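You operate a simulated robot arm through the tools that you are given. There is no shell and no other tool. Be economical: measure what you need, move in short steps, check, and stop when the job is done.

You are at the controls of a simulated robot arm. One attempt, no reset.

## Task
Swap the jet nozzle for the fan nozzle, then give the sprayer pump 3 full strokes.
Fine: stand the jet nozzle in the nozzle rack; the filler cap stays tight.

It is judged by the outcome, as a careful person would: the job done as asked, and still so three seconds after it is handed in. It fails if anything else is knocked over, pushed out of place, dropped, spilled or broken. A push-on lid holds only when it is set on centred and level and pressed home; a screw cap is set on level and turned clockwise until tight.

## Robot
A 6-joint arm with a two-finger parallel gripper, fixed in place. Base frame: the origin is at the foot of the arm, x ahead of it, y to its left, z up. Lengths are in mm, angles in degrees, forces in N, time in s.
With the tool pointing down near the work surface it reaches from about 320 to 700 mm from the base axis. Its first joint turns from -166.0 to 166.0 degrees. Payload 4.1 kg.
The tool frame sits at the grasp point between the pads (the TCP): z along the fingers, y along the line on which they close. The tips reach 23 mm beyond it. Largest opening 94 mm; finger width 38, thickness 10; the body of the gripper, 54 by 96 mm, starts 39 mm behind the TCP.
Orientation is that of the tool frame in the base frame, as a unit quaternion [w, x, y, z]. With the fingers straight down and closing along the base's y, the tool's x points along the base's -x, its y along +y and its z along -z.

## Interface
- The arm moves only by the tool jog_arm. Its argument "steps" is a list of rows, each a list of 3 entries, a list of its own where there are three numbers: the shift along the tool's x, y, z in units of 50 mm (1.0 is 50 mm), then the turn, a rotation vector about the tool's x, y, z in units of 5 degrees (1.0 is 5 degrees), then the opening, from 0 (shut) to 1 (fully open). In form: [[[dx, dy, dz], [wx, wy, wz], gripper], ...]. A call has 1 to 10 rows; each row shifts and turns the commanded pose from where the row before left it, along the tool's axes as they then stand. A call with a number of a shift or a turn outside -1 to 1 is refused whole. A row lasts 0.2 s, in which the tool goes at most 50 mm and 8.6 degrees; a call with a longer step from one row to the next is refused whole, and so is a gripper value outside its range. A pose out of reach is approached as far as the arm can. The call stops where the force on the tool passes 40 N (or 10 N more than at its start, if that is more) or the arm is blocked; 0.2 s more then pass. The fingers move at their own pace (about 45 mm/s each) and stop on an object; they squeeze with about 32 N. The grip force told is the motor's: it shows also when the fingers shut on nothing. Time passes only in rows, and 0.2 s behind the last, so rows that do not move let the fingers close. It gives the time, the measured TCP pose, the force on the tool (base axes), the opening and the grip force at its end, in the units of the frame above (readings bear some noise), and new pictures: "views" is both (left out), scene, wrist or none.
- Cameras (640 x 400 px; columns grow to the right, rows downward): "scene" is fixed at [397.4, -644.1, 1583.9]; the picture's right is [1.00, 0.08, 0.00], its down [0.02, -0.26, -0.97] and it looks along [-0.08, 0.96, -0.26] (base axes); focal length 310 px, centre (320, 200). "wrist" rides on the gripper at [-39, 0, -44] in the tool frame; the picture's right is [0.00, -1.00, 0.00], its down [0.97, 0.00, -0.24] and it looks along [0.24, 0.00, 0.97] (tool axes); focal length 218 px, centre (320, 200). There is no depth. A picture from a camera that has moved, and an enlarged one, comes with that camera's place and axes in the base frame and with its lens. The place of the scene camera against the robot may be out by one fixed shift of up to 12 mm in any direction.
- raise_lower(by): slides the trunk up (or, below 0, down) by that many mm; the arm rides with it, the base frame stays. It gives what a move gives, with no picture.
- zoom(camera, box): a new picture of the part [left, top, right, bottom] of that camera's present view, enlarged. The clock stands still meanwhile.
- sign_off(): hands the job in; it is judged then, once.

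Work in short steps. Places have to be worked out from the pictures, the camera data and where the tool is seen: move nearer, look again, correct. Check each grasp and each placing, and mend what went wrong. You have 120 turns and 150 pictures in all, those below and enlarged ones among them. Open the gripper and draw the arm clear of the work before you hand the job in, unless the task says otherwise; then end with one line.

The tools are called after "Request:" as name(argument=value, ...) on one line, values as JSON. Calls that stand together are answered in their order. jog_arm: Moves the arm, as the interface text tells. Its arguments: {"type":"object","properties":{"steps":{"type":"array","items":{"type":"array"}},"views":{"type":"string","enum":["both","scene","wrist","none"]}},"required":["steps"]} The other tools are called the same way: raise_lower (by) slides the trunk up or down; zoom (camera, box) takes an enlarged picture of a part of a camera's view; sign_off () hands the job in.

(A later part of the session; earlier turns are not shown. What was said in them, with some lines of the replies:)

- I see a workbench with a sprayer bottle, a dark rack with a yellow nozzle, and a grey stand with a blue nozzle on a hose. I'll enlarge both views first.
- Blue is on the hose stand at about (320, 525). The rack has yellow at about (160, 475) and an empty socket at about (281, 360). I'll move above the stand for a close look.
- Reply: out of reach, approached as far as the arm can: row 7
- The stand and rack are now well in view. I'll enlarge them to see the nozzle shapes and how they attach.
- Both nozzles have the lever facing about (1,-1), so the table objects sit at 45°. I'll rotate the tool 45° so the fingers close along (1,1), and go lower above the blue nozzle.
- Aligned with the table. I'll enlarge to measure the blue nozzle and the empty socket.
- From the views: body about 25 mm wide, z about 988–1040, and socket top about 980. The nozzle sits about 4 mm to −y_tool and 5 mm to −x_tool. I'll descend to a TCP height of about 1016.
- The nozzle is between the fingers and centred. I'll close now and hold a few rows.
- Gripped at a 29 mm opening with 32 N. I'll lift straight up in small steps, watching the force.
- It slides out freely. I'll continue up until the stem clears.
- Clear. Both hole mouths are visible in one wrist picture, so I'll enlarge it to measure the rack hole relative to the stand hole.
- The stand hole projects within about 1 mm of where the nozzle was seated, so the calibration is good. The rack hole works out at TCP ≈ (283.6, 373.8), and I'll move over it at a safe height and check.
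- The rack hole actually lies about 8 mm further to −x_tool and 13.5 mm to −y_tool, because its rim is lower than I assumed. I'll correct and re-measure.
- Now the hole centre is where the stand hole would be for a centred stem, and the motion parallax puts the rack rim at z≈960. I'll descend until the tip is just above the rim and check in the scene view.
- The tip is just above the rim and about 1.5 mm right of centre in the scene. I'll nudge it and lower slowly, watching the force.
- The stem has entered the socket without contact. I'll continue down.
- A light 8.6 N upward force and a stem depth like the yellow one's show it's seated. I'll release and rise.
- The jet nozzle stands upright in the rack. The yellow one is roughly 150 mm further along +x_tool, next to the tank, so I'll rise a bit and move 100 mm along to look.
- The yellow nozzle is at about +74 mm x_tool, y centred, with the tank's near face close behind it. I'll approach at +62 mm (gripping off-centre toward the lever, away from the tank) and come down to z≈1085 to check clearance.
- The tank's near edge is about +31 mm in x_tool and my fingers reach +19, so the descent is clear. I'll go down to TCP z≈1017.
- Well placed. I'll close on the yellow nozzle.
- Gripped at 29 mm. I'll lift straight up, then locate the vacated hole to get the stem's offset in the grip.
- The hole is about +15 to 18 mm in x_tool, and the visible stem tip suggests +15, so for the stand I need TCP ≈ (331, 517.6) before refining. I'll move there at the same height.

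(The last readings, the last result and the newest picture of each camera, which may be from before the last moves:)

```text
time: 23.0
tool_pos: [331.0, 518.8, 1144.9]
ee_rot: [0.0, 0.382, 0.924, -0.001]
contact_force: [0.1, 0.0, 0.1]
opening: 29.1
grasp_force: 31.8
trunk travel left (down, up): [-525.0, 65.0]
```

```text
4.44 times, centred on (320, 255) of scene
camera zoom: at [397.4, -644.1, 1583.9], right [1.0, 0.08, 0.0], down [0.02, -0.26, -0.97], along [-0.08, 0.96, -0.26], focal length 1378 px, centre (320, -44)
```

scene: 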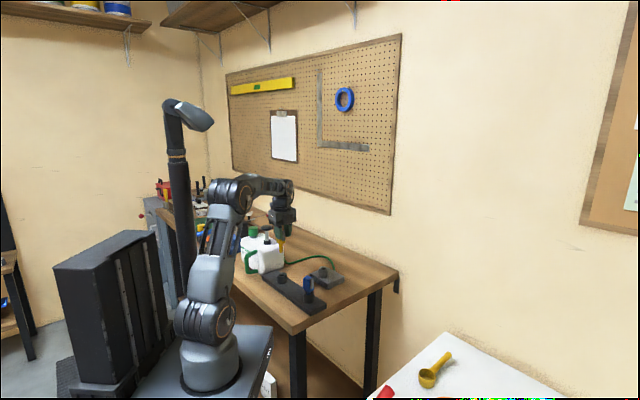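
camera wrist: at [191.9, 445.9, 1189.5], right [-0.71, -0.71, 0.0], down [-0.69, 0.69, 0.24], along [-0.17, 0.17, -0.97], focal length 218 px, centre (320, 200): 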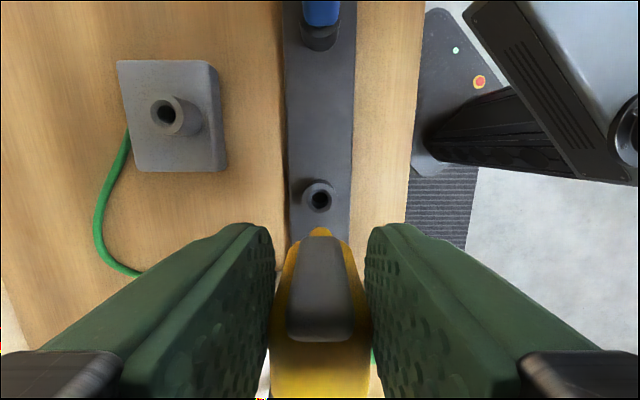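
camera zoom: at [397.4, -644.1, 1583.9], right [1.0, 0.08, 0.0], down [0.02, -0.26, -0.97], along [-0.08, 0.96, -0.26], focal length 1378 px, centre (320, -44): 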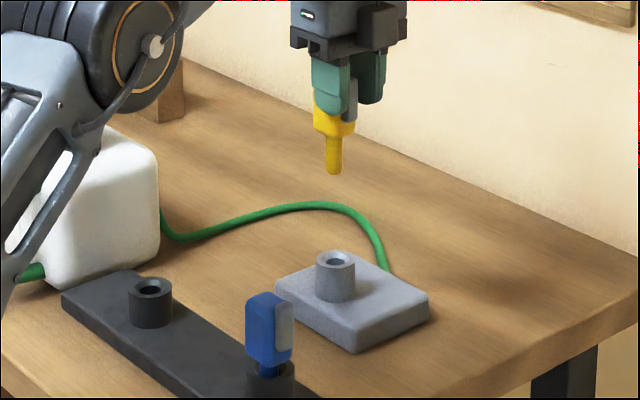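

The stand hole now sits at the same pixel the rack hole had when the nozzle left it, with rim heights about equal (~961). I'll descend to just above the rim and compare in a tight scene zoom.

Request:
jog_arm(steps=[[[0, 0, 0.45], [0, 0, 0], 0], [[0, 0, 0.45], [0, 0, 0], 0], [[0, 0, 0.45], [0, 0, 0], 0], [[0, 0, 0.35], [0, 0, 0], 0], [[0, 0, 0], [0, 0, 0], 0]], views="wrist")

Request:
zoom(camera="scene", box=[300, 245, 350, 285])

```text
time: 24.2
tool_pos: [328.7, 518.5, 1061.4]
ee_rot: [0.0, 0.382, 0.924, -0.001]
contact_force: [0.2, -0.1, -0.6]
opening: 29.3
grasp_force: 31.7
trunk travel left (down, up): [-525.0, 65.0]
camera wrist: at [357.8, 491.3, 1104.6], right [-0.71, -0.71, 0.0], down [-0.69, 0.69, 0.24], along [-0.17, 0.17, -0.97], focal length 218 px, centre (320, 200)
```

wrist: 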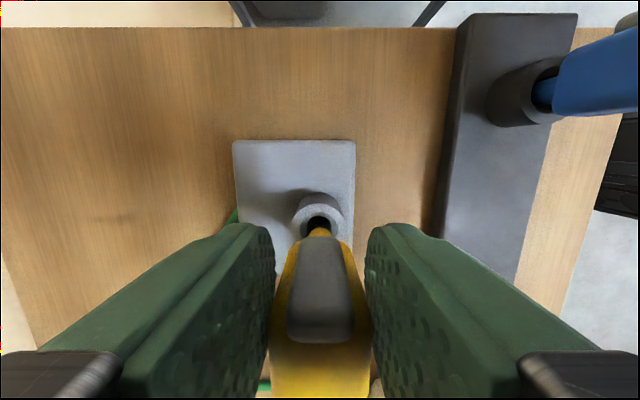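

```text
10.00 times, centred on (325, 265) of scene
camera zoom: at [397.4, -644.1, 1583.9], right [1.0, 0.08, 0.0], down [0.02, -0.26, -0.97], along [-0.08, 0.96, -0.26], focal length 3101 px, centre (270, -450)
```

zoom: 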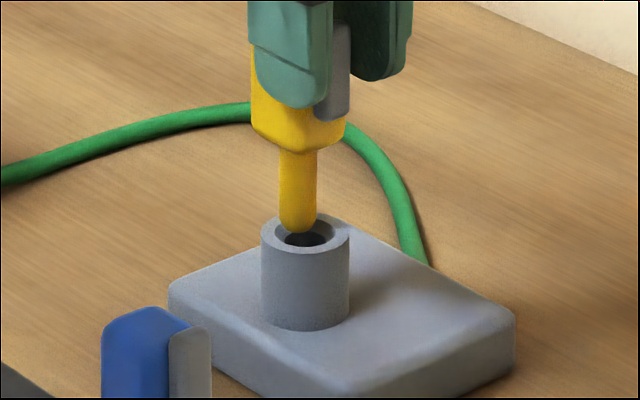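

In the scene the stem is about 7 px (2.9 mm) left of the hole centre. I'll zoom the wrist view for the other component.

Request:
zoom(camera="wrist", box=[280, 180, 360, 250])

```text
5.71 times, centred on (320, 215) of wrist
camera zoom: at [357.8, 491.3, 1104.6], right [-0.71, -0.71, 0.0], down [-0.69, 0.69, 0.24], along [-0.17, 0.17, -0.97], focal length 1247 px, centre (320, 114)
```

zoom: 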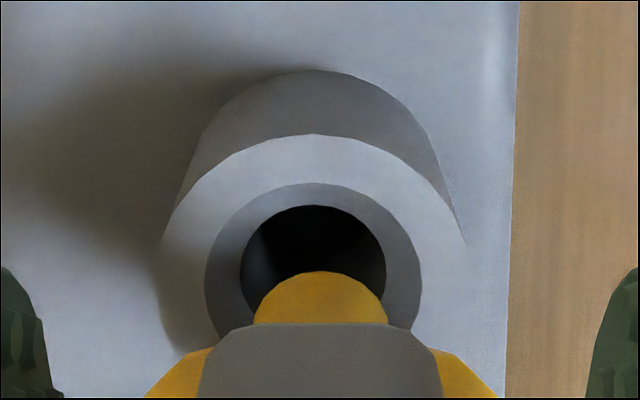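

Combining both views, the stem needs about −3.3 mm in x_tool and +0.8 mm in y_tool, with the stand rim at z≈975. I'll apply this and recheck.

Request:
jog_arm(steps=[[[-0.066, 0.016, 0], [0, 0, 0], 0], [[0, 0, 0], [0, 0, 0], 0]], views="none")

Request:
zoom(camera="scene", box=[300, 245, 350, 285])

Request:
zoom(camera="wrist", box=[280, 180, 360, 250])

```text
time: 24.8
tool_pos: [331.0, 515.1, 1061.6]
ee_rot: [0.0, 0.382, 0.924, 0.0]
contact_force: [-0.4, 0.2, -0.6]
opening: 29.2
grasp_force: 31.8
trunk travel left (down, up): [-525.0, 65.0]
```

```text
10.00 times, centred on (325, 265) of scene
camera zoom: at [397.4, -644.1, 1583.9], right [1.0, 0.08, 0.0], down [0.02, -0.26, -0.97], along [-0.08, 0.96, -0.26], focal length 3101 px, centre (270, -450)
```

zoom: 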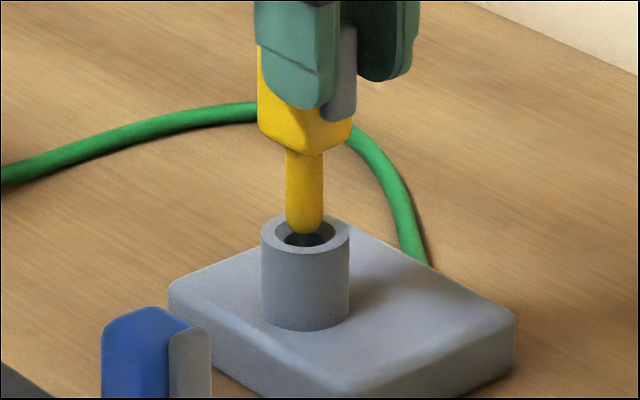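

```text
5.71 times, centred on (320, 215) of wrist
camera zoom: at [360.6, 489.5, 1105.3], right [-0.71, -0.71, 0.0], down [-0.69, 0.69, 0.24], along [-0.17, 0.17, -0.97], focal length 1247 px, centre (320, 114)
```

zoom: 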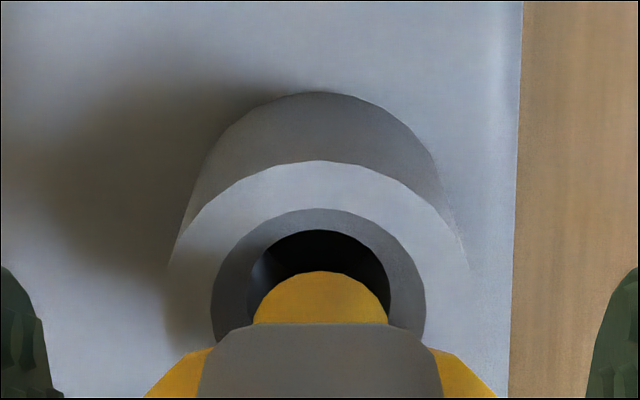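

Aligned in both views. I'll lower gently into the socket.

Request:
jog_arm(steps=[[[0, 0, 0.1], [0, 0, 0], 0], [[0, 0, 0.1], [0, 0, 0], 0], [[0, 0, 0.1], [0, 0, 0], 0]], views="none")

Request:
zoom(camera="scene", box=[300, 245, 350, 285])

```text
time: 25.6
tool_pos: [332.6, 515.2, 1046.1]
ee_rot: [0.0, 0.382, 0.924, 0.0]
contact_force: [-0.3, -0.3, -0.6]
opening: 29.5
grasp_force: 32.0
trunk travel left (down, up): [-525.0, 65.0]
```

```text
10.00 times, centred on (325, 265) of scene
camera zoom: at [397.4, -644.1, 1583.9], right [1.0, 0.08, 0.0], down [0.02, -0.26, -0.97], along [-0.08, 0.96, -0.26], focal length 3101 px, centre (270, -450)
```

zoom: 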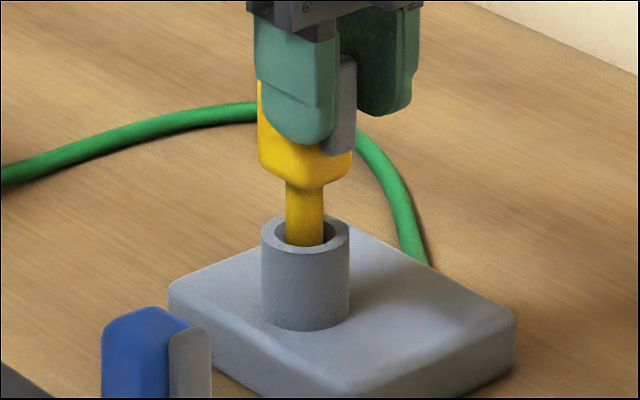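

The stem is entering with no contact force. I'll continue down toward TCP z≈1025.

Request:
jog_arm(steps=[[[0, 0, 0.1], [0, 0, 0], 0], [[0, 0, 0.1], [0, 0, 0], 0], [[0, 0, 0.1], [0, 0, 0], 0]], views="none")

Request:
zoom(camera="scene", box=[300, 245, 350, 285])

```text
time: 26.4
tool_pos: [333.0, 517.9, 1029.3]
ee_rot: [0.0, 0.382, 0.924, 0.0]
contact_force: [1.2, -0.1, -0.3]
opening: 29.1
grasp_force: 31.7
trunk travel left (down, up): [-525.0, 65.0]
```

```text
10.00 times, centred on (325, 265) of scene
camera zoom: at [397.4, -644.1, 1583.9], right [1.0, 0.08, 0.0], down [0.02, -0.26, -0.97], along [-0.08, 0.96, -0.26], focal length 3101 px, centre (270, -450)
```

zoom: 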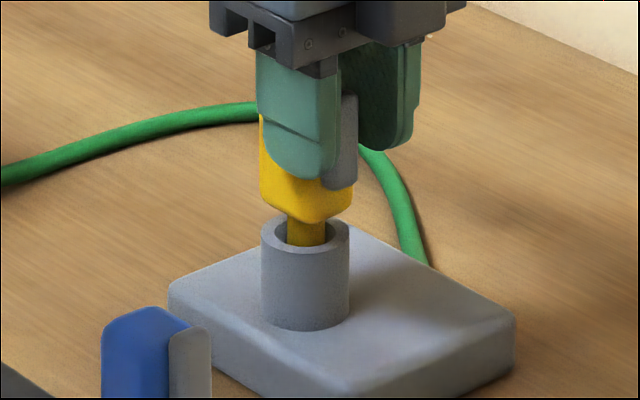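

It's nearly home, about 4 mm to go compared with how the blue one sat. I'll continue until firm contact.

Request:
jog_arm(steps=[[[0, 0, 0.06], [0, 0, 0], 0], [[0, 0, 0.05], [0, 0, 0], 0], [[0, 0, 0], [0, 0, 0], 0]], views="none")

Request:
zoom(camera="scene", box=[300, 245, 350, 285])

```text
time: 27.2
tool_pos: [333.3, 516.1, 1026.8]
ee_rot: [0.0, 0.383, 0.924, 0.0]
contact_force: [-1.3, 1.4, 5.9]
opening: 29.2
grasp_force: 31.9
trunk travel left (down, up): [-525.0, 65.0]
```

```text
10.00 times, centred on (325, 265) of scene
camera zoom: at [397.4, -644.1, 1583.9], right [1.0, 0.08, 0.0], down [0.02, -0.26, -0.97], along [-0.08, 0.96, -0.26], focal length 3101 px, centre (270, -450)
```

zoom: 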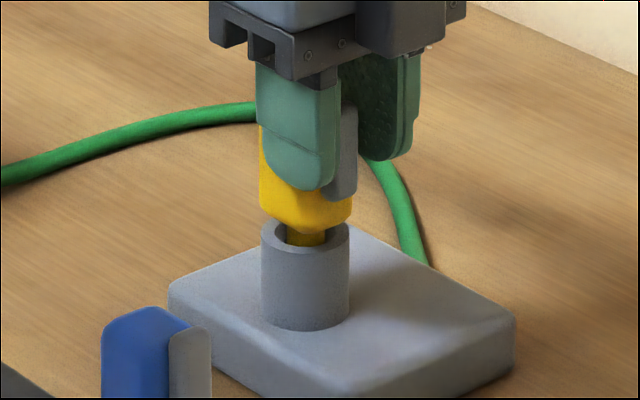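

Contact at 5.9 N and the depth matches the blue one's. I'll press a little more to be sure it's home.

Request:
jog_arm(steps=[[[0, 0, 0.03], [0, 0, 0], 0], [[0, 0, 0.03], [0, 0, 0], 0], [[0, 0, 0], [0, 0, 0], 0]], views="none")

Request:
zoom(camera="scene", box=[300, 245, 350, 285])

```text
time: 28.0
tool_pos: [333.1, 515.9, 1024.6]
ee_rot: [0.0, 0.383, 0.924, 0.003]
contact_force: [1.0, 0.5, 23.7]
opening: 29.4
grasp_force: 32.2
trunk travel left (down, up): [-525.0, 65.0]
```

```text
10.00 times, centred on (325, 265) of scene
camera zoom: at [397.4, -644.1, 1583.9], right [1.0, 0.08, 0.0], down [0.02, -0.26, -0.97], along [-0.08, 0.96, -0.26], focal length 3101 px, centre (270, -450)
```

zoom: 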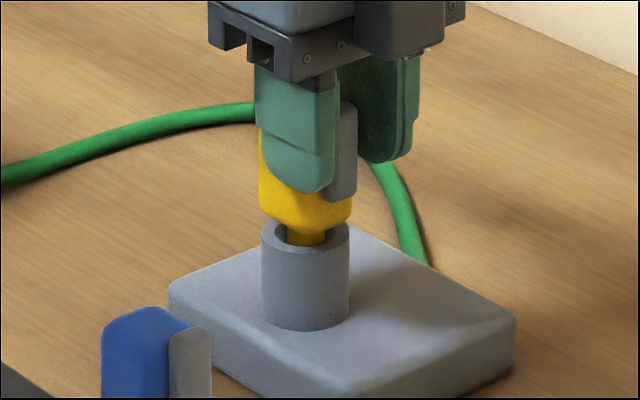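

Bottomed firmly at 24 N. I'll relax, release and rise well clear.

Request:
jog_arm(steps=[[[0, 0, -0.04], [0, 0, 0], 0], [[0, 0, 0], [0, 0, 0], 0.45], [[0, 0, 0], [0, 0, 0], 0.7], [[0, 0, 0], [0, 0, 0], 0.9], [[0, 0, 0], [0, 0, 0], 0.9], [[0, 0, -0.3], [0, 0, 0], 0.9], [[0, 0, -0.8], [0, 0, 0], 0.9], [[0, 0, -0.9], [0, 0, 0], 0.9], [[0, 0, -0.9], [0, 0, 0], 0.9]])

Request:
zoom(camera="scene", box=[220, 210, 360, 310])

```text
time: 30.0
tool_pos: [333.2, 516.1, 1166.1]
ee_rot: [0.0, 0.382, 0.924, -0.001]
contact_force: [0.0, 0.9, 0.5]
opening: 84.6
grasp_force: 0.0
trunk travel left (down, up): [-525.0, 65.0]
camera wrist: at [361.6, 489.0, 1209.7], right [-0.71, -0.71, 0.0], down [-0.69, 0.69, 0.24], along [-0.17, 0.17, -0.97], focal length 218 px, centre (320, 200)
```

scene: 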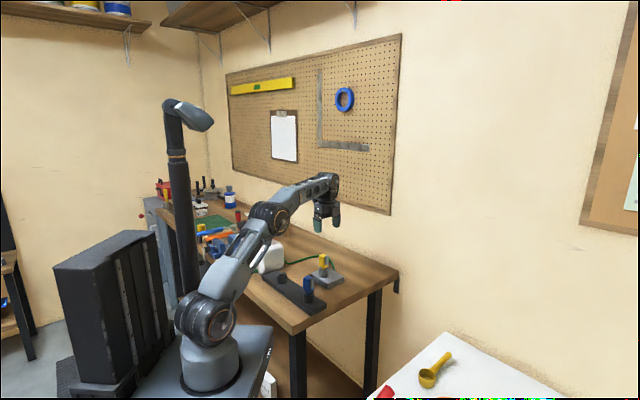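
wrist: 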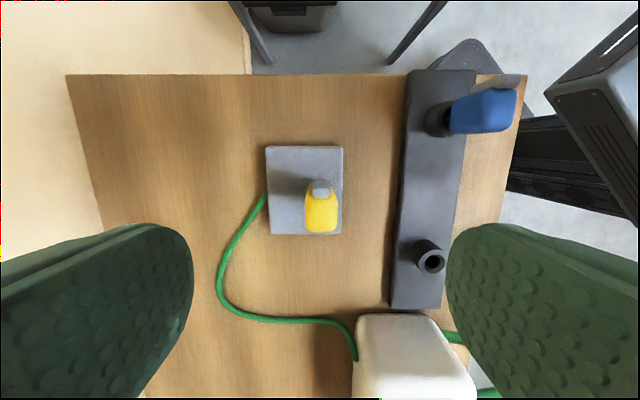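

```text
4.00 times, centred on (290, 260) of scene
camera zoom: at [397.4, -644.1, 1583.9], right [1.0, 0.08, 0.0], down [0.02, -0.26, -0.97], along [-0.08, 0.96, -0.26], focal length 1240 px, centre (440, -40)
```

zoom: 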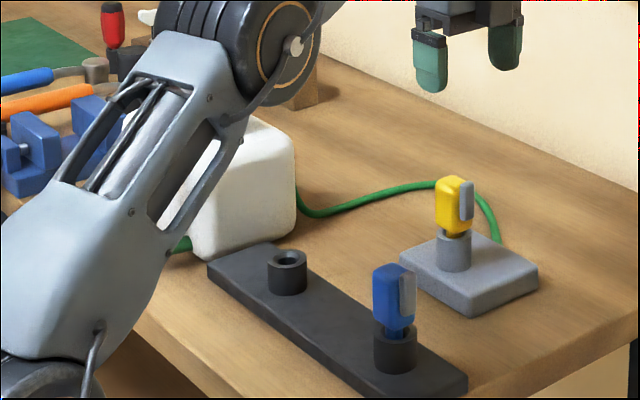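

The fan nozzle is seated on the stand and the jet nozzle is in the rack. Next is the pump, roughly at (58, 617) with its knob at z≈1110. I'll move toward it at height to look.

Request:
jog_arm(steps=[[[0.687, -0.41, 0], [0, 0, 0], 0.9], [[0.687, -0.41, 0], [0, 0, 0], 0.9], [[0.687, -0.41, 0], [0, 0, 0], 0.9], [[0.687, -0.41, -0.1], [0, 0, 0], 0.9], [[0.687, -0.41, -0.1], [0, 0, 0], 0.9], [[0, 0, 0], [0, 0, 0], 0.9]])

Request:
zoom(camera="scene", box=[220, 190, 320, 290])

```text
time: 31.4
tool_pos: [137.2, 565.5, 1181.3]
ee_rot: [0.0, 0.383, 0.924, 0.0]
contact_force: [0.2, 0.2, 0.3]
opening: 84.5
grasp_force: 0.0
trunk travel left (down, up): [-525.0, 65.0]
camera wrist: at [165.5, 539.3, 1225.1], right [-0.71, -0.71, 0.0], down [-0.69, 0.69, 0.24], along [-0.17, 0.17, -0.97], focal length 218 px, centre (320, 200)
```

scene: 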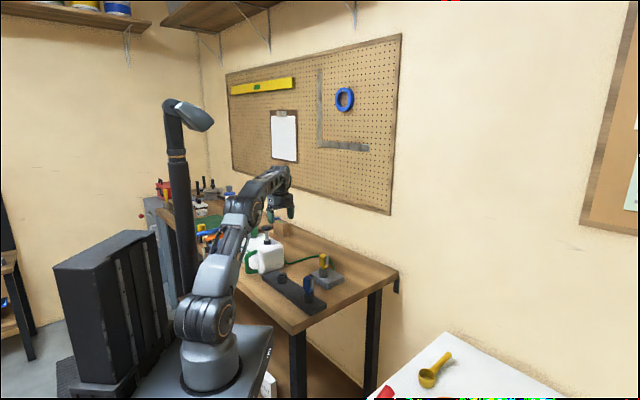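
wrist: 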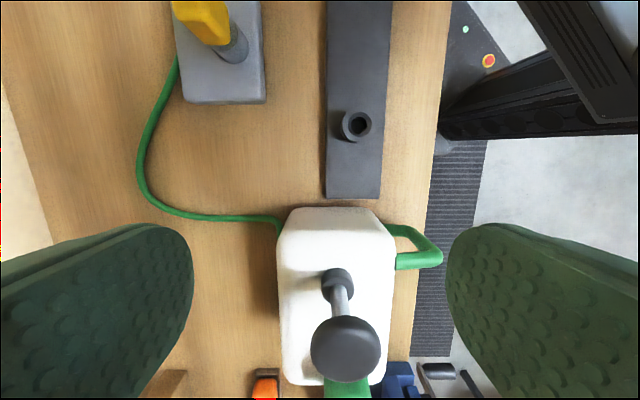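

```text
4.00 times, centred on (270, 240) of scene
camera zoom: at [397.4, -644.1, 1583.9], right [1.0, 0.08, 0.0], down [0.02, -0.26, -0.97], along [-0.08, 0.96, -0.26], focal length 1240 px, centre (520, 40)
```

zoom: 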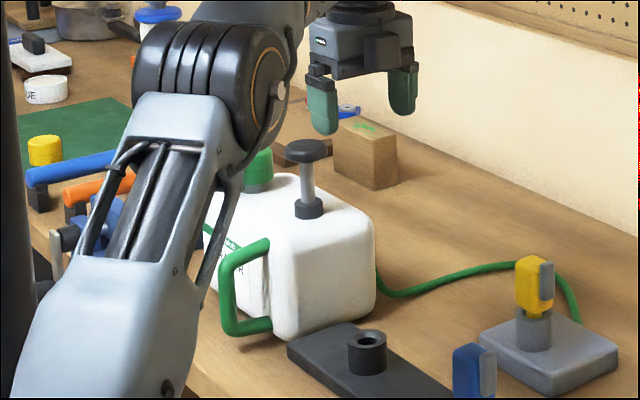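

The knob resolves to about (71, 609), z≈1118: +77 mm x_tool and −14.5 mm y_tool from here. I'll move over it and check.

Request:
jog_arm(steps=[[[0.51, -0.1, 0], [0, 0, 0], 0.9], [[0.51, -0.1, 0], [0, 0, 0], 0.9], [[0.5, -0.09, 0], [0, 0, 0], 0.9], [[0, 0, 0], [0, 0, 0], 0.9]])

Request:
zoom(camera="scene", box=[220, 170, 320, 270])

```text
time: 32.4
tool_pos: [72.1, 599.2, 1177.2]
ee_rot: [0.0, 0.382, 0.924, 0.0]
contact_force: [-0.9, -0.3, -1.2]
opening: 84.6
grasp_force: 0.0
out of reach, approached as far as the arm can: row 3
trunk travel left (down, up): [-525.0, 65.0]
camera wrist: at [100.9, 572.0, 1220.8], right [-0.71, -0.71, 0.0], down [-0.69, 0.69, 0.24], along [-0.17, 0.17, -0.97], focal length 218 px, centre (320, 200)
```

scene: 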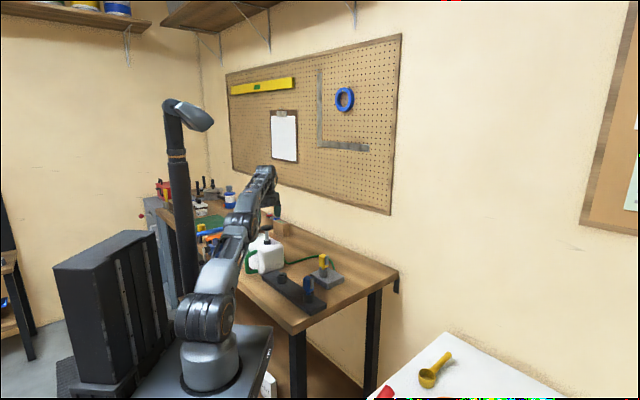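
wrist: 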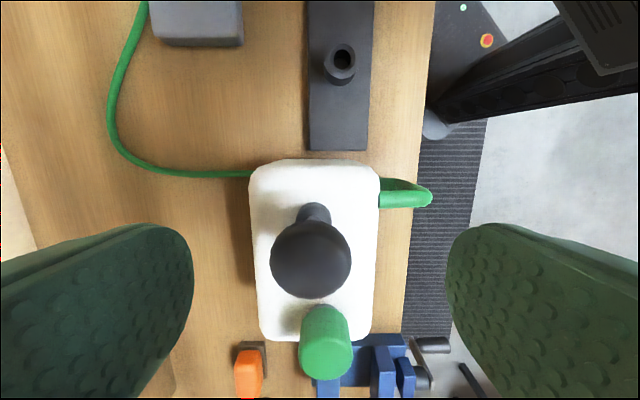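

```text
4.00 times, centred on (270, 220) of scene
camera zoom: at [397.4, -644.1, 1583.9], right [1.0, 0.08, 0.0], down [0.02, -0.26, -0.97], along [-0.08, 0.96, -0.26], focal length 1240 px, centre (520, 120)
```

zoom: 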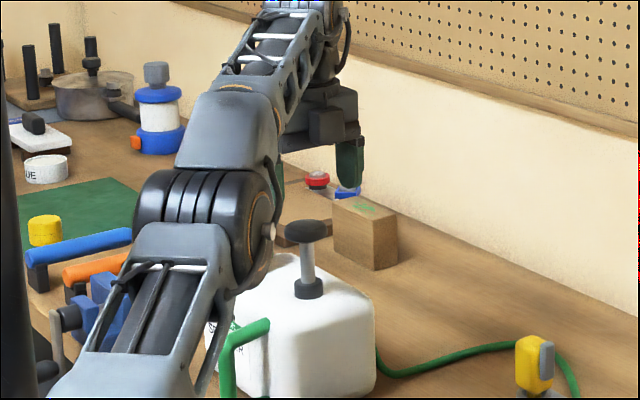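

Triangulating the two wrist views puts the knob at (60.5, 620), z≈1107, about 44 mm across, with the collar at about 1033. The arm is near full stretch here, so I'll raise the trunk to gain reach.

Request:
raise_lower(by=60)

```text
time: 33.4
tool_pos: [71.9, 598.7, 1237.2]
ee_rot: [0.0, 0.383, 0.924, 0.0]
contact_force: [-0.4, 0.9, 0.1]
opening: 84.4
grasp_force: 0.0
trunk travel left (down, up): [-585.0, 5.0]
```

Next I'll go down to TCP z≈1160 and shift over the knob.

Request:
jog_arm(steps=[[[0, 0, 0.5], [0, 0, 0], 0.95], [[0, 0, 0.5], [0, 0, 0], 0.95], [[0.22, 0.06, 0.3], [0, 0, 0], 0.95], [[0.22, 0.06, 0.2], [0, 0, 0], 0.95], [[0, 0, 0], [0, 0, 0], 0.95]])

```text
time: 34.6
tool_pos: [63.4, 618.5, 1161.1]
ee_rot: [0.0, 0.383, 0.924, 0.0]
contact_force: [0.2, 0.8, -0.4]
opening: 89.4
grasp_force: 0.0
trunk travel left (down, up): [-585.0, 5.0]
camera wrist: at [91.5, 591.3, 1204.6], right [-0.71, -0.71, 0.0], down [-0.69, 0.69, 0.24], along [-0.17, 0.17, -0.97], focal length 218 px, centre (320, 200)
```

scene: 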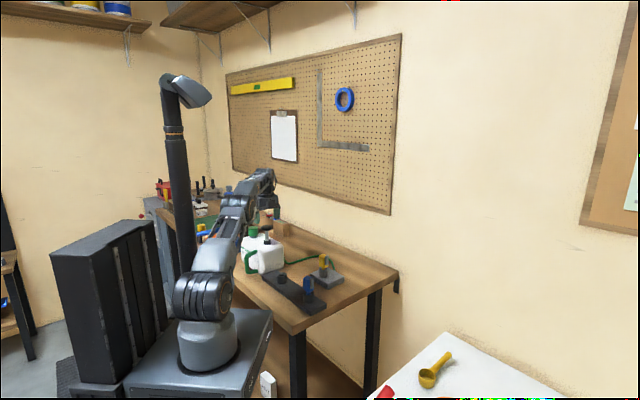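
wrist: 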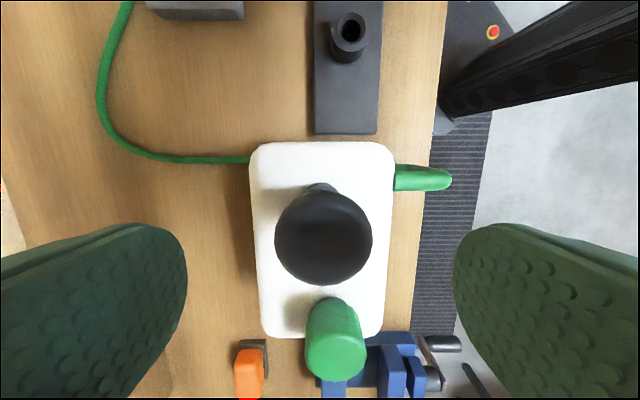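

Centred within about 2 mm. I'll descend to TCP z≈1114 so the pad ends straddle the knob.

Request:
jog_arm(steps=[[[0.04, -0.01, 0.3], [0, 0, 0], 0.95], [[0, 0, 0.4], [0, 0, 0], 0.95], [[0, 0, 0.24], [0, 0, 0], 0.95], [[0, 0, 0], [0, 0, 0], 0.95]])

Request:
zoom(camera="scene", box=[235, 190, 295, 260])

```text
time: 35.6
tool_pos: [58.0, 619.2, 1115.6]
ee_rot: [0.0, 0.382, 0.924, 0.0]
contact_force: [-0.3, 0.0, -0.3]
opening: 89.3
grasp_force: 0.0
trunk travel left (down, up): [-585.0, 5.0]
camera wrist: at [87.0, 592.1, 1159.7], right [-0.71, -0.71, 0.0], down [-0.69, 0.69, 0.24], along [-0.17, 0.17, -0.97], focal length 218 px, centre (320, 200)
```

scene: 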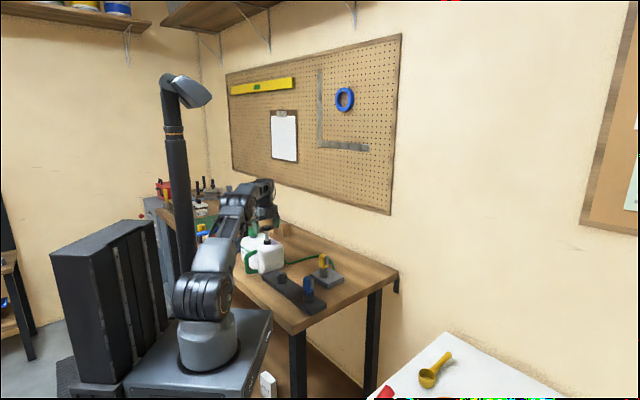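
wrist: 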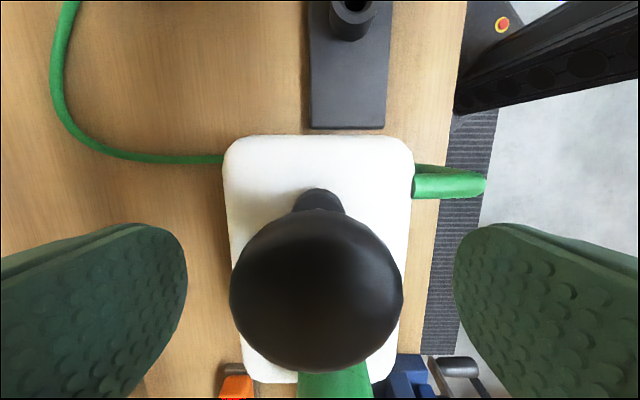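

```text
5.71 times, centred on (265, 225) of scene
camera zoom: at [397.4, -644.1, 1583.9], right [1.0, 0.08, 0.0], down [0.02, -0.26, -0.97], along [-0.08, 0.96, -0.26], focal length 1772 px, centre (634, 57)
```

zoom: 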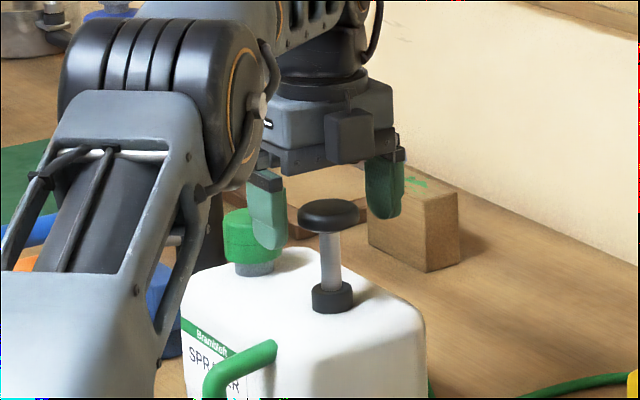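

The scene and wrist views agree the knob is −3 mm in x_tool and +1.5 mm in y_tool. I'll correct and close on it.

Request:
jog_arm(steps=[[[-0.06, 0.03, 0], [0, 0, 0], 0.9], [[0, 0, 0], [0, 0, 0], 0.6], [[0, 0, 0], [0, 0, 0], 0.4], [[0, 0, 0], [0, 0, 0], 0.2], [[0, 0, 0], [0, 0, 0], 0], [[0, 0, 0], [0, 0, 0], 0], [[0, 0, 0], [0, 0, 0], 0]], views="wrist")

Request:
zoom(camera="scene", box=[235, 190, 295, 260])

```text
time: 37.2
tool_pos: [61.6, 615.9, 1115.4]
ee_rot: [0.0, 0.383, 0.924, -0.001]
contact_force: [-0.7, -2.6, 0.6]
opening: 47.1
grasp_force: 31.9
trunk travel left (down, up): [-585.0, 5.0]
camera wrist: at [90.6, 590.3, 1159.5], right [-0.71, -0.71, 0.0], down [-0.69, 0.69, 0.24], along [-0.17, 0.17, -0.97], focal length 218 px, centre (320, 200)
```

wrist: 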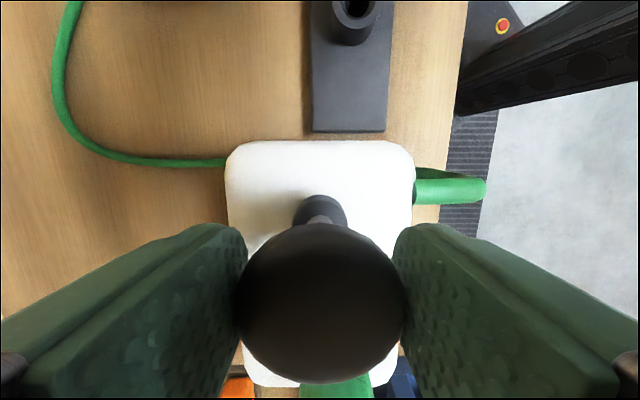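

```text
5.71 times, centred on (265, 225) of scene
camera zoom: at [397.4, -644.1, 1583.9], right [1.0, 0.08, 0.0], down [0.02, -0.26, -0.97], along [-0.08, 0.96, -0.26], focal length 1772 px, centre (634, 57)
```

zoom: 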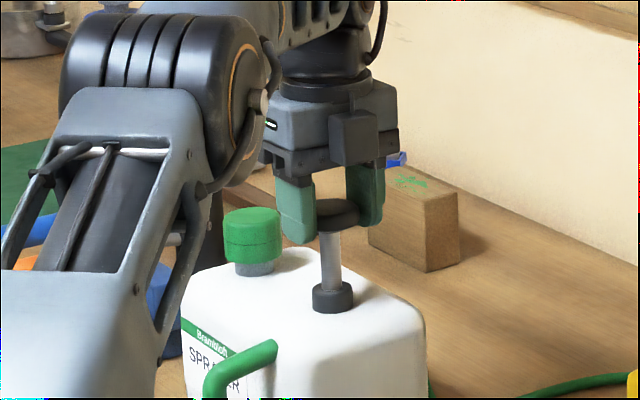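

Gripped at 47 mm. About 50 mm of shaft is exposed, so I'll push down gently and watch the force.

Request:
jog_arm(steps=[[[0, 0, 0.12], [0, 0, 0], 0], [[0, 0, 0.12], [0, 0, 0], 0], [[0, 0, 0.12], [0, 0, 0], 0]], views="none")

Request:
zoom(camera="scene", box=[235, 190, 295, 260])

```text
time: 38.0
tool_pos: [61.9, 617.5, 1096.5]
ee_rot: [0.001, 0.383, 0.924, 0.0]
contact_force: [-0.4, 2.7, 1.2]
opening: 46.8
grasp_force: 32.2
trunk travel left (down, up): [-585.0, 5.0]
```

```text
5.71 times, centred on (265, 225) of scene
camera zoom: at [397.4, -644.1, 1583.9], right [1.0, 0.08, 0.0], down [0.02, -0.26, -0.97], along [-0.08, 0.96, -0.26], focal length 1772 px, centre (634, 57)
```

zoom: 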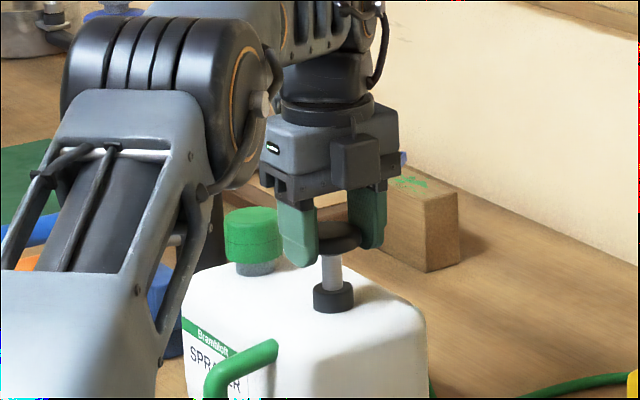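

It moves freely with tiny force. I'll continue down in steps.

Request:
jog_arm(steps=[[[0, 0, 0.12], [0, 0, 0], 0], [[0, 0, 0.12], [0, 0, 0], 0], [[0, 0, 0.1], [0, 0, 0], 0]], views="none")

Request:
zoom(camera="scene", box=[235, 190, 295, 260])

```text
time: 38.8
tool_pos: [62.7, 617.8, 1079.8]
ee_rot: [0.0, 0.383, 0.924, 0.0]
contact_force: [0.0, -1.9, 4.0]
opening: 46.9
grasp_force: 31.8
trunk travel left (down, up): [-585.0, 5.0]
```

```text
5.71 times, centred on (265, 225) of scene
camera zoom: at [397.4, -644.1, 1583.9], right [1.0, 0.08, 0.0], down [0.02, -0.26, -0.97], along [-0.08, 0.96, -0.26], focal length 1772 px, centre (634, 57)
```

zoom: 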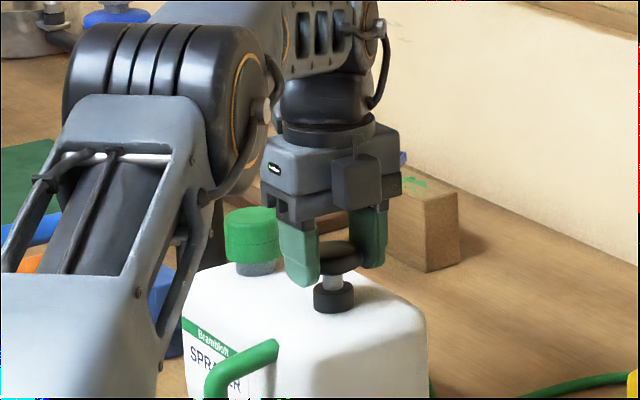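

Still no slip. The last stretch I'll do in small steps until the stop.

Request:
jog_arm(steps=[[[0, 0, 0.06], [0, 0, 0], 0], [[0, 0, 0.06], [0, 0, 0], 0], [[0, 0, 0.06], [0, 0, 0], 0]], views="none")

Request:
zoom(camera="scene", box=[235, 190, 295, 260])

```text
time: 39.6
tool_pos: [62.1, 617.6, 1072.9]
ee_rot: [-0.001, 0.382, 0.924, 0.002]
contact_force: [-0.3, 4.5, 25.0]
opening: 47.3
grasp_force: 32.3
trunk travel left (down, up): [-585.0, 5.0]
```

```text
5.71 times, centred on (265, 225) of scene
camera zoom: at [397.4, -644.1, 1583.9], right [1.0, 0.08, 0.0], down [0.02, -0.26, -0.97], along [-0.08, 0.96, -0.26], focal length 1772 px, centre (634, 57)
```

zoom: 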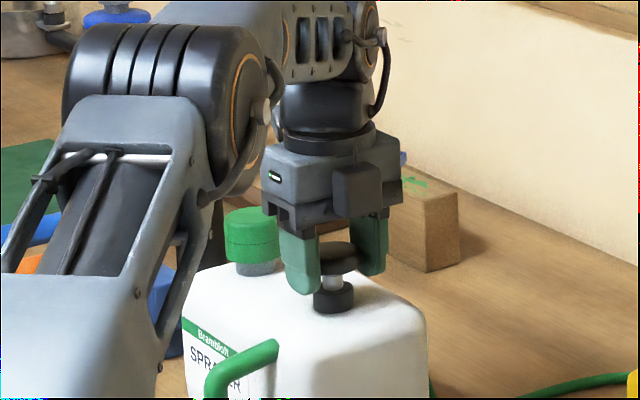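

The force rose sharply to 25 N at z≈1073 with the fingertips still clear of the tank, so that's the bottom stop (about 42 mm stroke). I'll pull back up.

Request:
jog_arm(steps=[[[0, 0, -0.14], [0, 0, 0], 0], [[0, 0, -0.15], [0, 0, 0], 0], [[0, 0, -0.15], [0, 0, 0], 0], [[0, 0, -0.15], [0, 0, 0], 0], [[0, 0, -0.15], [0, 0, 0], 0], [[0, 0, -0.12], [0, 0, 0], 0], [[0, 0, -0.03], [0, 0, 0], 0]], views="none")

Request:
zoom(camera="scene", box=[235, 190, 295, 260])

```text
time: 41.2
tool_pos: [62.2, 618.7, 1113.9]
ee_rot: [0.0, 0.382, 0.924, -0.002]
contact_force: [-0.1, 0.1, -6.6]
opening: 47.1
grasp_force: 32.5
trunk travel left (down, up): [-585.0, 5.0]
```

```text
5.71 times, centred on (265, 225) of scene
camera zoom: at [397.4, -644.1, 1583.9], right [1.0, 0.08, 0.0], down [0.02, -0.26, -0.97], along [-0.08, 0.96, -0.26], focal length 1772 px, centre (634, 57)
```

zoom: 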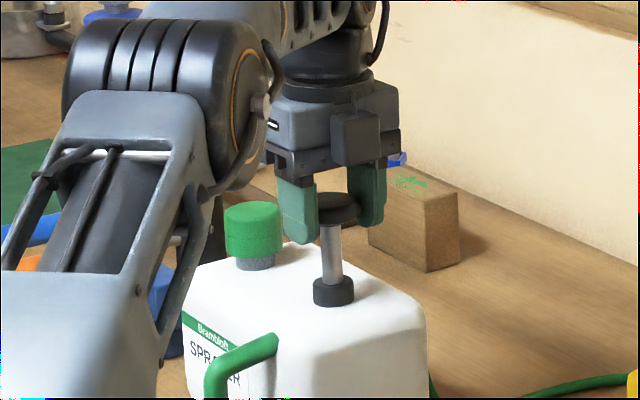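

The tank has risen about 5 px along with the knob: the pull reached the top stop and slightly lifted it. I'll lower right away to set it back down.

Request:
jog_arm(steps=[[[0, 0, 0.04], [0, 0, 0], 0], [[0, 0, 0.04], [0, 0, 0], 0], [[0, 0, 0.04], [0, 0, 0], 0]], views="none")

Request:
zoom(camera="scene", box=[235, 190, 295, 260])

```text
time: 42.0
tool_pos: [62.1, 618.3, 1110.1]
ee_rot: [0.0, 0.382, 0.924, 0.0]
contact_force: [1.0, 1.7, -1.1]
opening: 47.0
grasp_force: 32.4
trunk travel left (down, up): [-585.0, 5.0]
```

```text
5.71 times, centred on (265, 225) of scene
camera zoom: at [397.4, -644.1, 1583.9], right [1.0, 0.08, 0.0], down [0.02, -0.26, -0.97], along [-0.08, 0.96, -0.26], focal length 1772 px, centre (634, 57)
```

zoom: 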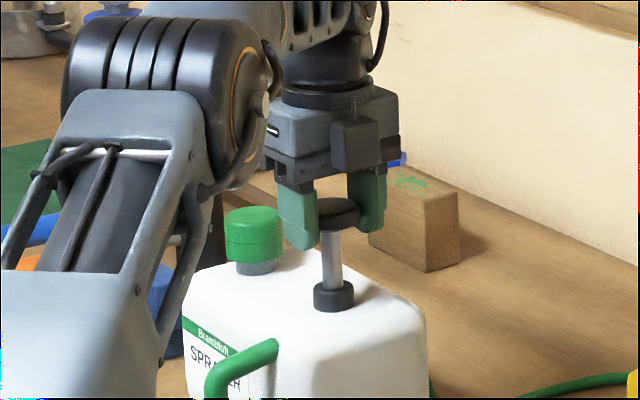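

The tank is back in its exact place and the knob is at the top; with this grip the top is at TCP≈1110.5. Stroke 2: down about 38 mm.

Request:
jog_arm(steps=[[[0, 0, 0.12], [0, 0, 0], 0], [[0, 0, 0.13], [0, 0, 0], 0], [[0, 0, 0.13], [0, 0, 0], 0], [[0, 0, 0.13], [0, 0, 0], 0], [[0, 0, 0.13], [0, 0, 0], 0], [[0, 0, 0.08], [0, 0, 0], 0], [[0, 0, 0.04], [0, 0, 0], 0]], views="none")

Request:
zoom(camera="scene", box=[235, 190, 295, 260])

```text
time: 43.6
tool_pos: [62.1, 618.5, 1074.3]
ee_rot: [-0.001, 0.383, 0.924, 0.002]
contact_force: [1.7, 5.3, 15.4]
opening: 47.0
grasp_force: 32.2
trunk travel left (down, up): [-585.0, 5.0]
```

```text
5.71 times, centred on (265, 225) of scene
camera zoom: at [397.4, -644.1, 1583.9], right [1.0, 0.08, 0.0], down [0.02, -0.26, -0.97], along [-0.08, 0.96, -0.26], focal length 1772 px, centre (634, 57)
```

zoom: 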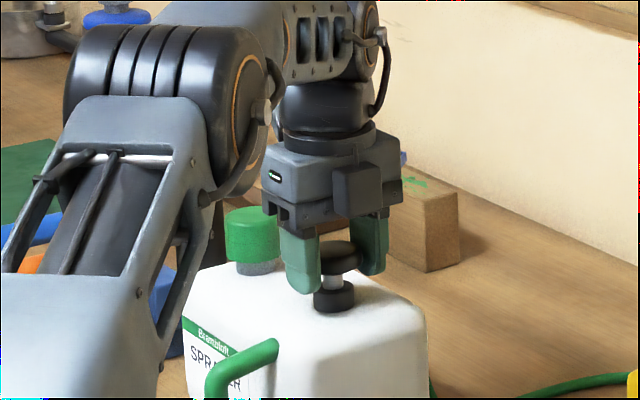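

Bottom stop again (15 N), with the fingertips about 15 mm above the tank top. Back up to the top, slightly short of lifting.

Request:
jog_arm(steps=[[[0, 0, -0.14], [0, 0, 0], 0], [[0, 0, -0.14], [0, 0, 0], 0], [[0, 0, -0.14], [0, 0, 0], 0], [[0, 0, -0.14], [0, 0, 0], 0], [[0, 0, -0.12], [0, 0, 0], 0], [[0, 0, -0.06], [0, 0, 0], 0], [[0, 0, 0], [0, 0, 0], 0]], views="none")

Request:
zoom(camera="scene", box=[235, 190, 295, 260])

```text
time: 45.2
tool_pos: [62.0, 617.8, 1108.4]
ee_rot: [0.0, 0.383, 0.924, 0.0]
contact_force: [0.6, 0.3, 0.1]
opening: 47.1
grasp_force: 32.0
trunk travel left (down, up): [-585.0, 5.0]
```

```text
5.71 times, centred on (265, 225) of scene
camera zoom: at [397.4, -644.1, 1583.9], right [1.0, 0.08, 0.0], down [0.02, -0.26, -0.97], along [-0.08, 0.96, -0.26], focal length 1772 px, centre (634, 57)
```

zoom: 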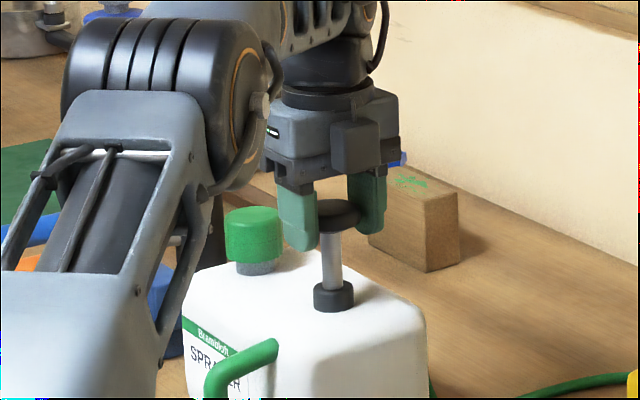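

Nearly at the top with no pull yet, so I'll nudge up 1.5 mm to be sure the stroke is complete.

Request:
jog_arm(steps=[[[0, 0, -0.03], [0, 0, 0], 0], [[0, 0, 0], [0, 0, 0], 0]], views="none")

```text
time: 45.8
tool_pos: [62.7, 617.8, 1109.3]
ee_rot: [0.0, 0.382, 0.924, 0.0]
contact_force: [0.9, -1.9, -1.1]
opening: 47.0
grasp_force: 31.4
trunk travel left (down, up): [-585.0, 5.0]
```

One more millimetre, to feel the top stop.

Request:
jog_arm(steps=[[[0, 0, -0.02], [0, 0, 0], 0], [[0, 0, 0], [0, 0, 0], 0]], views="none")

Request:
zoom(camera="scene", box=[235, 190, 295, 260])

```text
time: 46.4
tool_pos: [62.6, 619.0, 1110.8]
ee_rot: [0.001, 0.383, 0.924, 0.0]
contact_force: [-1.1, 0.9, -4.2]
opening: 47.1
grasp_force: 31.8
trunk travel left (down, up): [-585.0, 5.0]
```

```text
5.71 times, centred on (265, 225) of scene
camera zoom: at [397.4, -644.1, 1583.9], right [1.0, 0.08, 0.0], down [0.02, -0.26, -0.97], along [-0.08, 0.96, -0.26], focal length 1772 px, centre (634, 57)
```

zoom: 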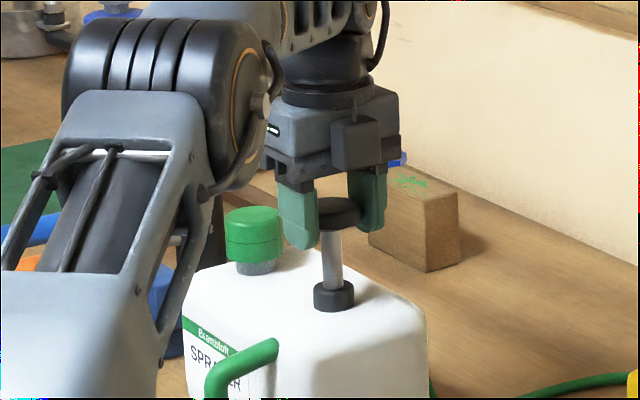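

The top stop is felt (−4 N) and the tank is still seated. Stroke 3: down to the stop.

Request:
jog_arm(steps=[[[0, 0, 0.13], [0, 0, 0], 0], [[0, 0, 0.13], [0, 0, 0], 0], [[0, 0, 0.13], [0, 0, 0], 0], [[0, 0, 0.13], [0, 0, 0], 0], [[0, 0, 0.13], [0, 0, 0], 0], [[0, 0, 0.1], [0, 0, 0], 0], [[0, 0, 0.04], [0, 0, 0], 0], [[0, 0, 0.02], [0, 0, 0], 0]], views="none")

Request:
zoom(camera="scene", box=[235, 190, 295, 260])

```text
time: 48.2
tool_pos: [63.1, 618.8, 1072.4]
ee_rot: [0.0, 0.383, 0.924, 0.001]
contact_force: [1.0, -4.0, 15.6]
opening: 46.9
grasp_force: 32.3
trunk travel left (down, up): [-585.0, 5.0]
```

```text
5.71 times, centred on (265, 225) of scene
camera zoom: at [397.4, -644.1, 1583.9], right [1.0, 0.08, 0.0], down [0.02, -0.26, -0.97], along [-0.08, 0.96, -0.26], focal length 1772 px, centre (634, 57)
```

zoom: 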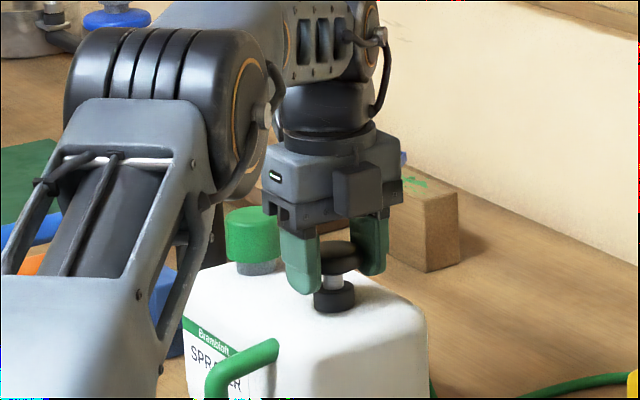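

Bottom stop again. I'll pull back up to the top.

Request:
jog_arm(steps=[[[0, 0, -0.14], [0, 0, 0], 0], [[0, 0, -0.14], [0, 0, 0], 0], [[0, 0, -0.14], [0, 0, 0], 0], [[0, 0, -0.14], [0, 0, 0], 0], [[0, 0, -0.12], [0, 0, 0], 0], [[0, 0, -0.08], [0, 0, 0], 0], [[0, 0, -0.02], [0, 0, 0], 0], [[0, 0, 0], [0, 0, 0], 0]], views="none")

Request:
zoom(camera="scene", box=[235, 190, 295, 260])

```text
time: 50.0
tool_pos: [64.1, 619.0, 1108.1]
ee_rot: [0.001, 0.382, 0.924, 0.0]
contact_force: [1.4, 3.6, 0.5]
opening: 47.0
grasp_force: 31.9
trunk travel left (down, up): [-585.0, 5.0]
```

```text
5.71 times, centred on (265, 225) of scene
camera zoom: at [397.4, -644.1, 1583.9], right [1.0, 0.08, 0.0], down [0.02, -0.26, -0.97], along [-0.08, 0.96, -0.26], focal length 1772 px, centre (634, 57)
```

zoom: 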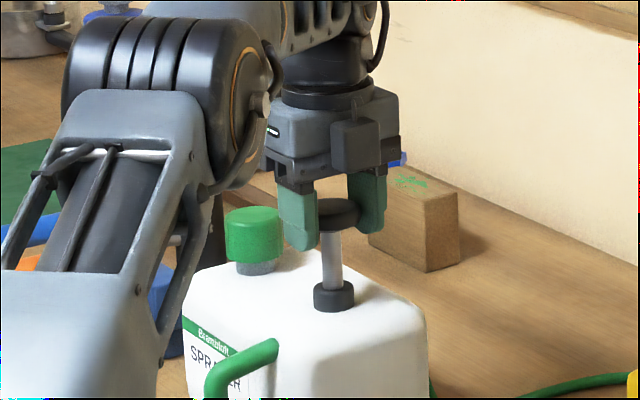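

I'll nudge up 2 mm to feel the top stop, as before.

Request:
jog_arm(steps=[[[0, 0, -0.025], [0, 0, 0], 0], [[0, 0, -0.02], [0, 0, 0], 0], [[0, 0, 0], [0, 0, 0], 0]], views="none")

```text
time: 50.8
tool_pos: [63.3, 619.2, 1110.7]
ee_rot: [0.001, 0.383, 0.924, -0.001]
contact_force: [-0.1, -0.1, -5.9]
opening: 46.9
grasp_force: 31.9
trunk travel left (down, up): [-585.0, 5.0]
```

Top reached (−5.9 N): 3 strokes done. I'll relax 1.5 mm, open, and rise clear.

Request:
jog_arm(steps=[[[0, 0, 0.03], [0, 0, 0], 0], [[0, 0, 0], [0, 0, 0], 0.55], [[0, 0, 0], [0, 0, 0], 0.75], [[0, 0, 0], [0, 0, 0], 0.95], [[0, 0, 0], [0, 0, 0], 0.95], [[0, 0, -0.4], [0, 0, 0], 0.95], [[0, 0, -0.6], [0, 0, 0], 0.95], [[-0.2, 0, -0.4], [0, 0, 0], 0.95]])

Request:
zoom(camera="scene", box=[220, 190, 360, 310])

```text
time: 52.6
tool_pos: [70.1, 613.3, 1180.4]
ee_rot: [0.0, 0.383, 0.924, 0.0]
contact_force: [-0.6, -0.6, 0.3]
opening: 89.3
grasp_force: 0.0
trunk travel left (down, up): [-585.0, 5.0]
camera wrist: at [99.3, 586.3, 1223.8], right [-0.71, -0.71, 0.0], down [-0.69, 0.69, 0.24], along [-0.17, 0.17, -0.97], focal length 218 px, centre (320, 200)
```

scene: 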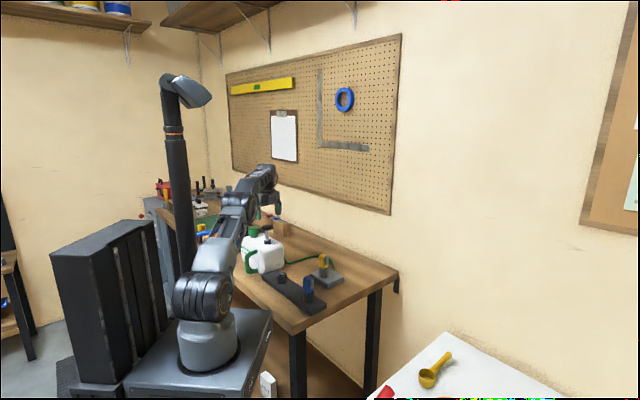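
wrist: 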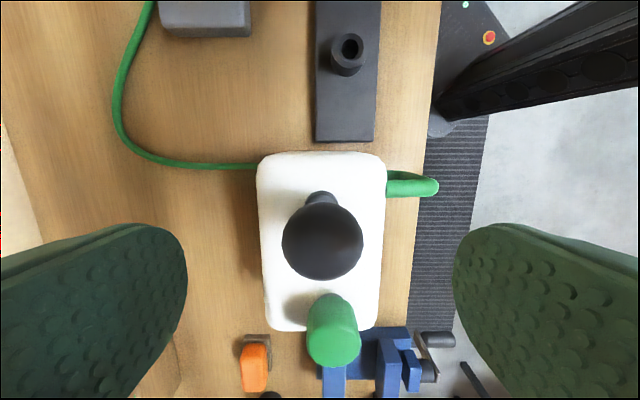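

```text
3.33 times, centred on (290, 250) of scene
camera zoom: at [397.4, -644.1, 1583.9], right [1.0, 0.08, 0.0], down [0.02, -0.26, -0.97], along [-0.08, 0.96, -0.26], focal length 1034 px, centre (420, 33)
```

zoom: 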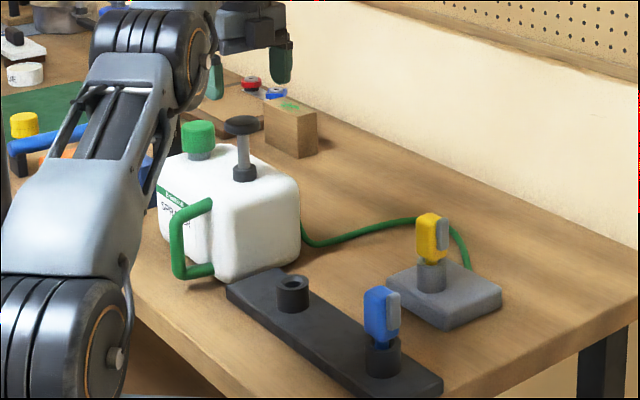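

Everything stands as intended and the knob is up. I'll draw the arm back, clear of the work, and take a last look.

Request:
jog_arm(steps=[[[0, 0, -0.2], [0, 0, 0], 0.95], [[-0.68, -0.34, -0.3], [0, 0, 0], 0.95], [[-0.68, -0.34, -0.3], [0, 0, 0], 0.95], [[-0.68, -0.34, -0.3], [0, 0, 0], 0.95], [[-0.68, -0.34, -0.3], [0, 0, 0], 0.95], [[-0.68, -0.34, -0.3], [0, 0, 0], 0.95], [[0, 0, 0], [0, 0, 0], 0.95]])

Request:
zoom(camera="scene", box=[220, 190, 360, 310])

```text
time: 54.2
tool_pos: [132.3, 432.3, 1266.0]
ee_rot: [0.0, 0.383, 0.924, 0.0]
contact_force: [-0.1, -0.3, 1.0]
opening: 89.2
grasp_force: 0.0
trunk travel left (down, up): [-585.0, 5.0]
camera wrist: at [161.1, 405.4, 1308.9], right [-0.71, -0.71, 0.0], down [-0.69, 0.69, 0.24], along [-0.17, 0.17, -0.97], focal length 218 px, centre (320, 200)
```

scene: 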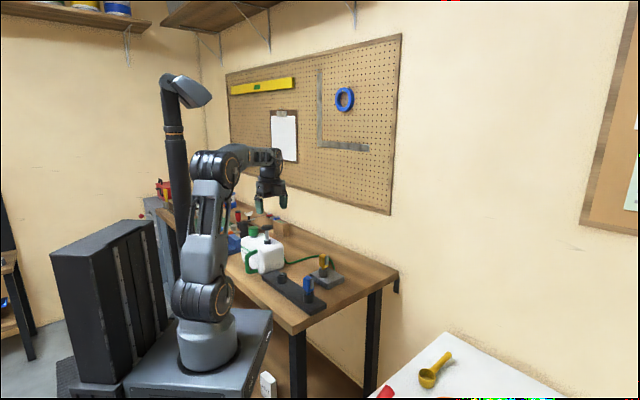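
wrist: 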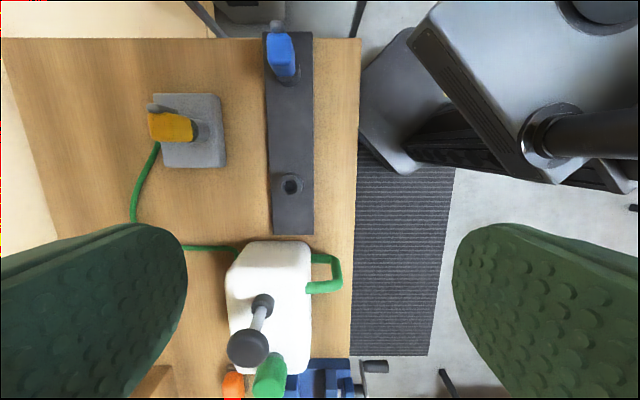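

```text
3.33 times, centred on (290, 250) of scene
camera zoom: at [397.4, -644.1, 1583.9], right [1.0, 0.08, 0.0], down [0.02, -0.26, -0.97], along [-0.08, 0.96, -0.26], focal length 1034 px, centre (420, 33)
```

zoom: 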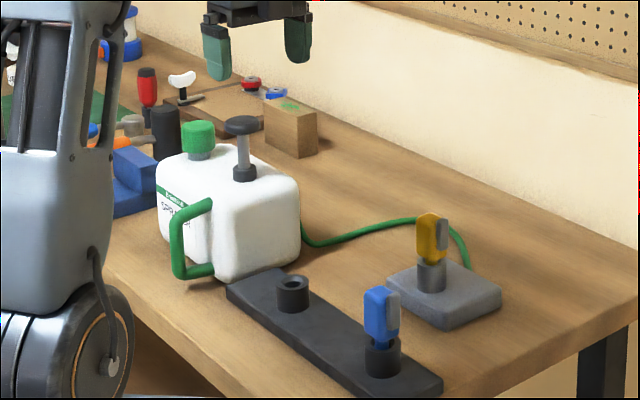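

The fan nozzle is on the stand, the jet nozzle is in the rack, the tank and cap look undisturbed and the arm is clear. I'm handing it in.

Request:
sign_off()

```text
The job is handed in.
```

The jet nozzle now stands in the rack and the fan nozzle is pressed home on the stand. The pump got 3 strokes, stop to stop; the first upstroke briefly lifted the tank a few mm, and it settled back in place. I never touched the filler cap, and the arm is open and clear.
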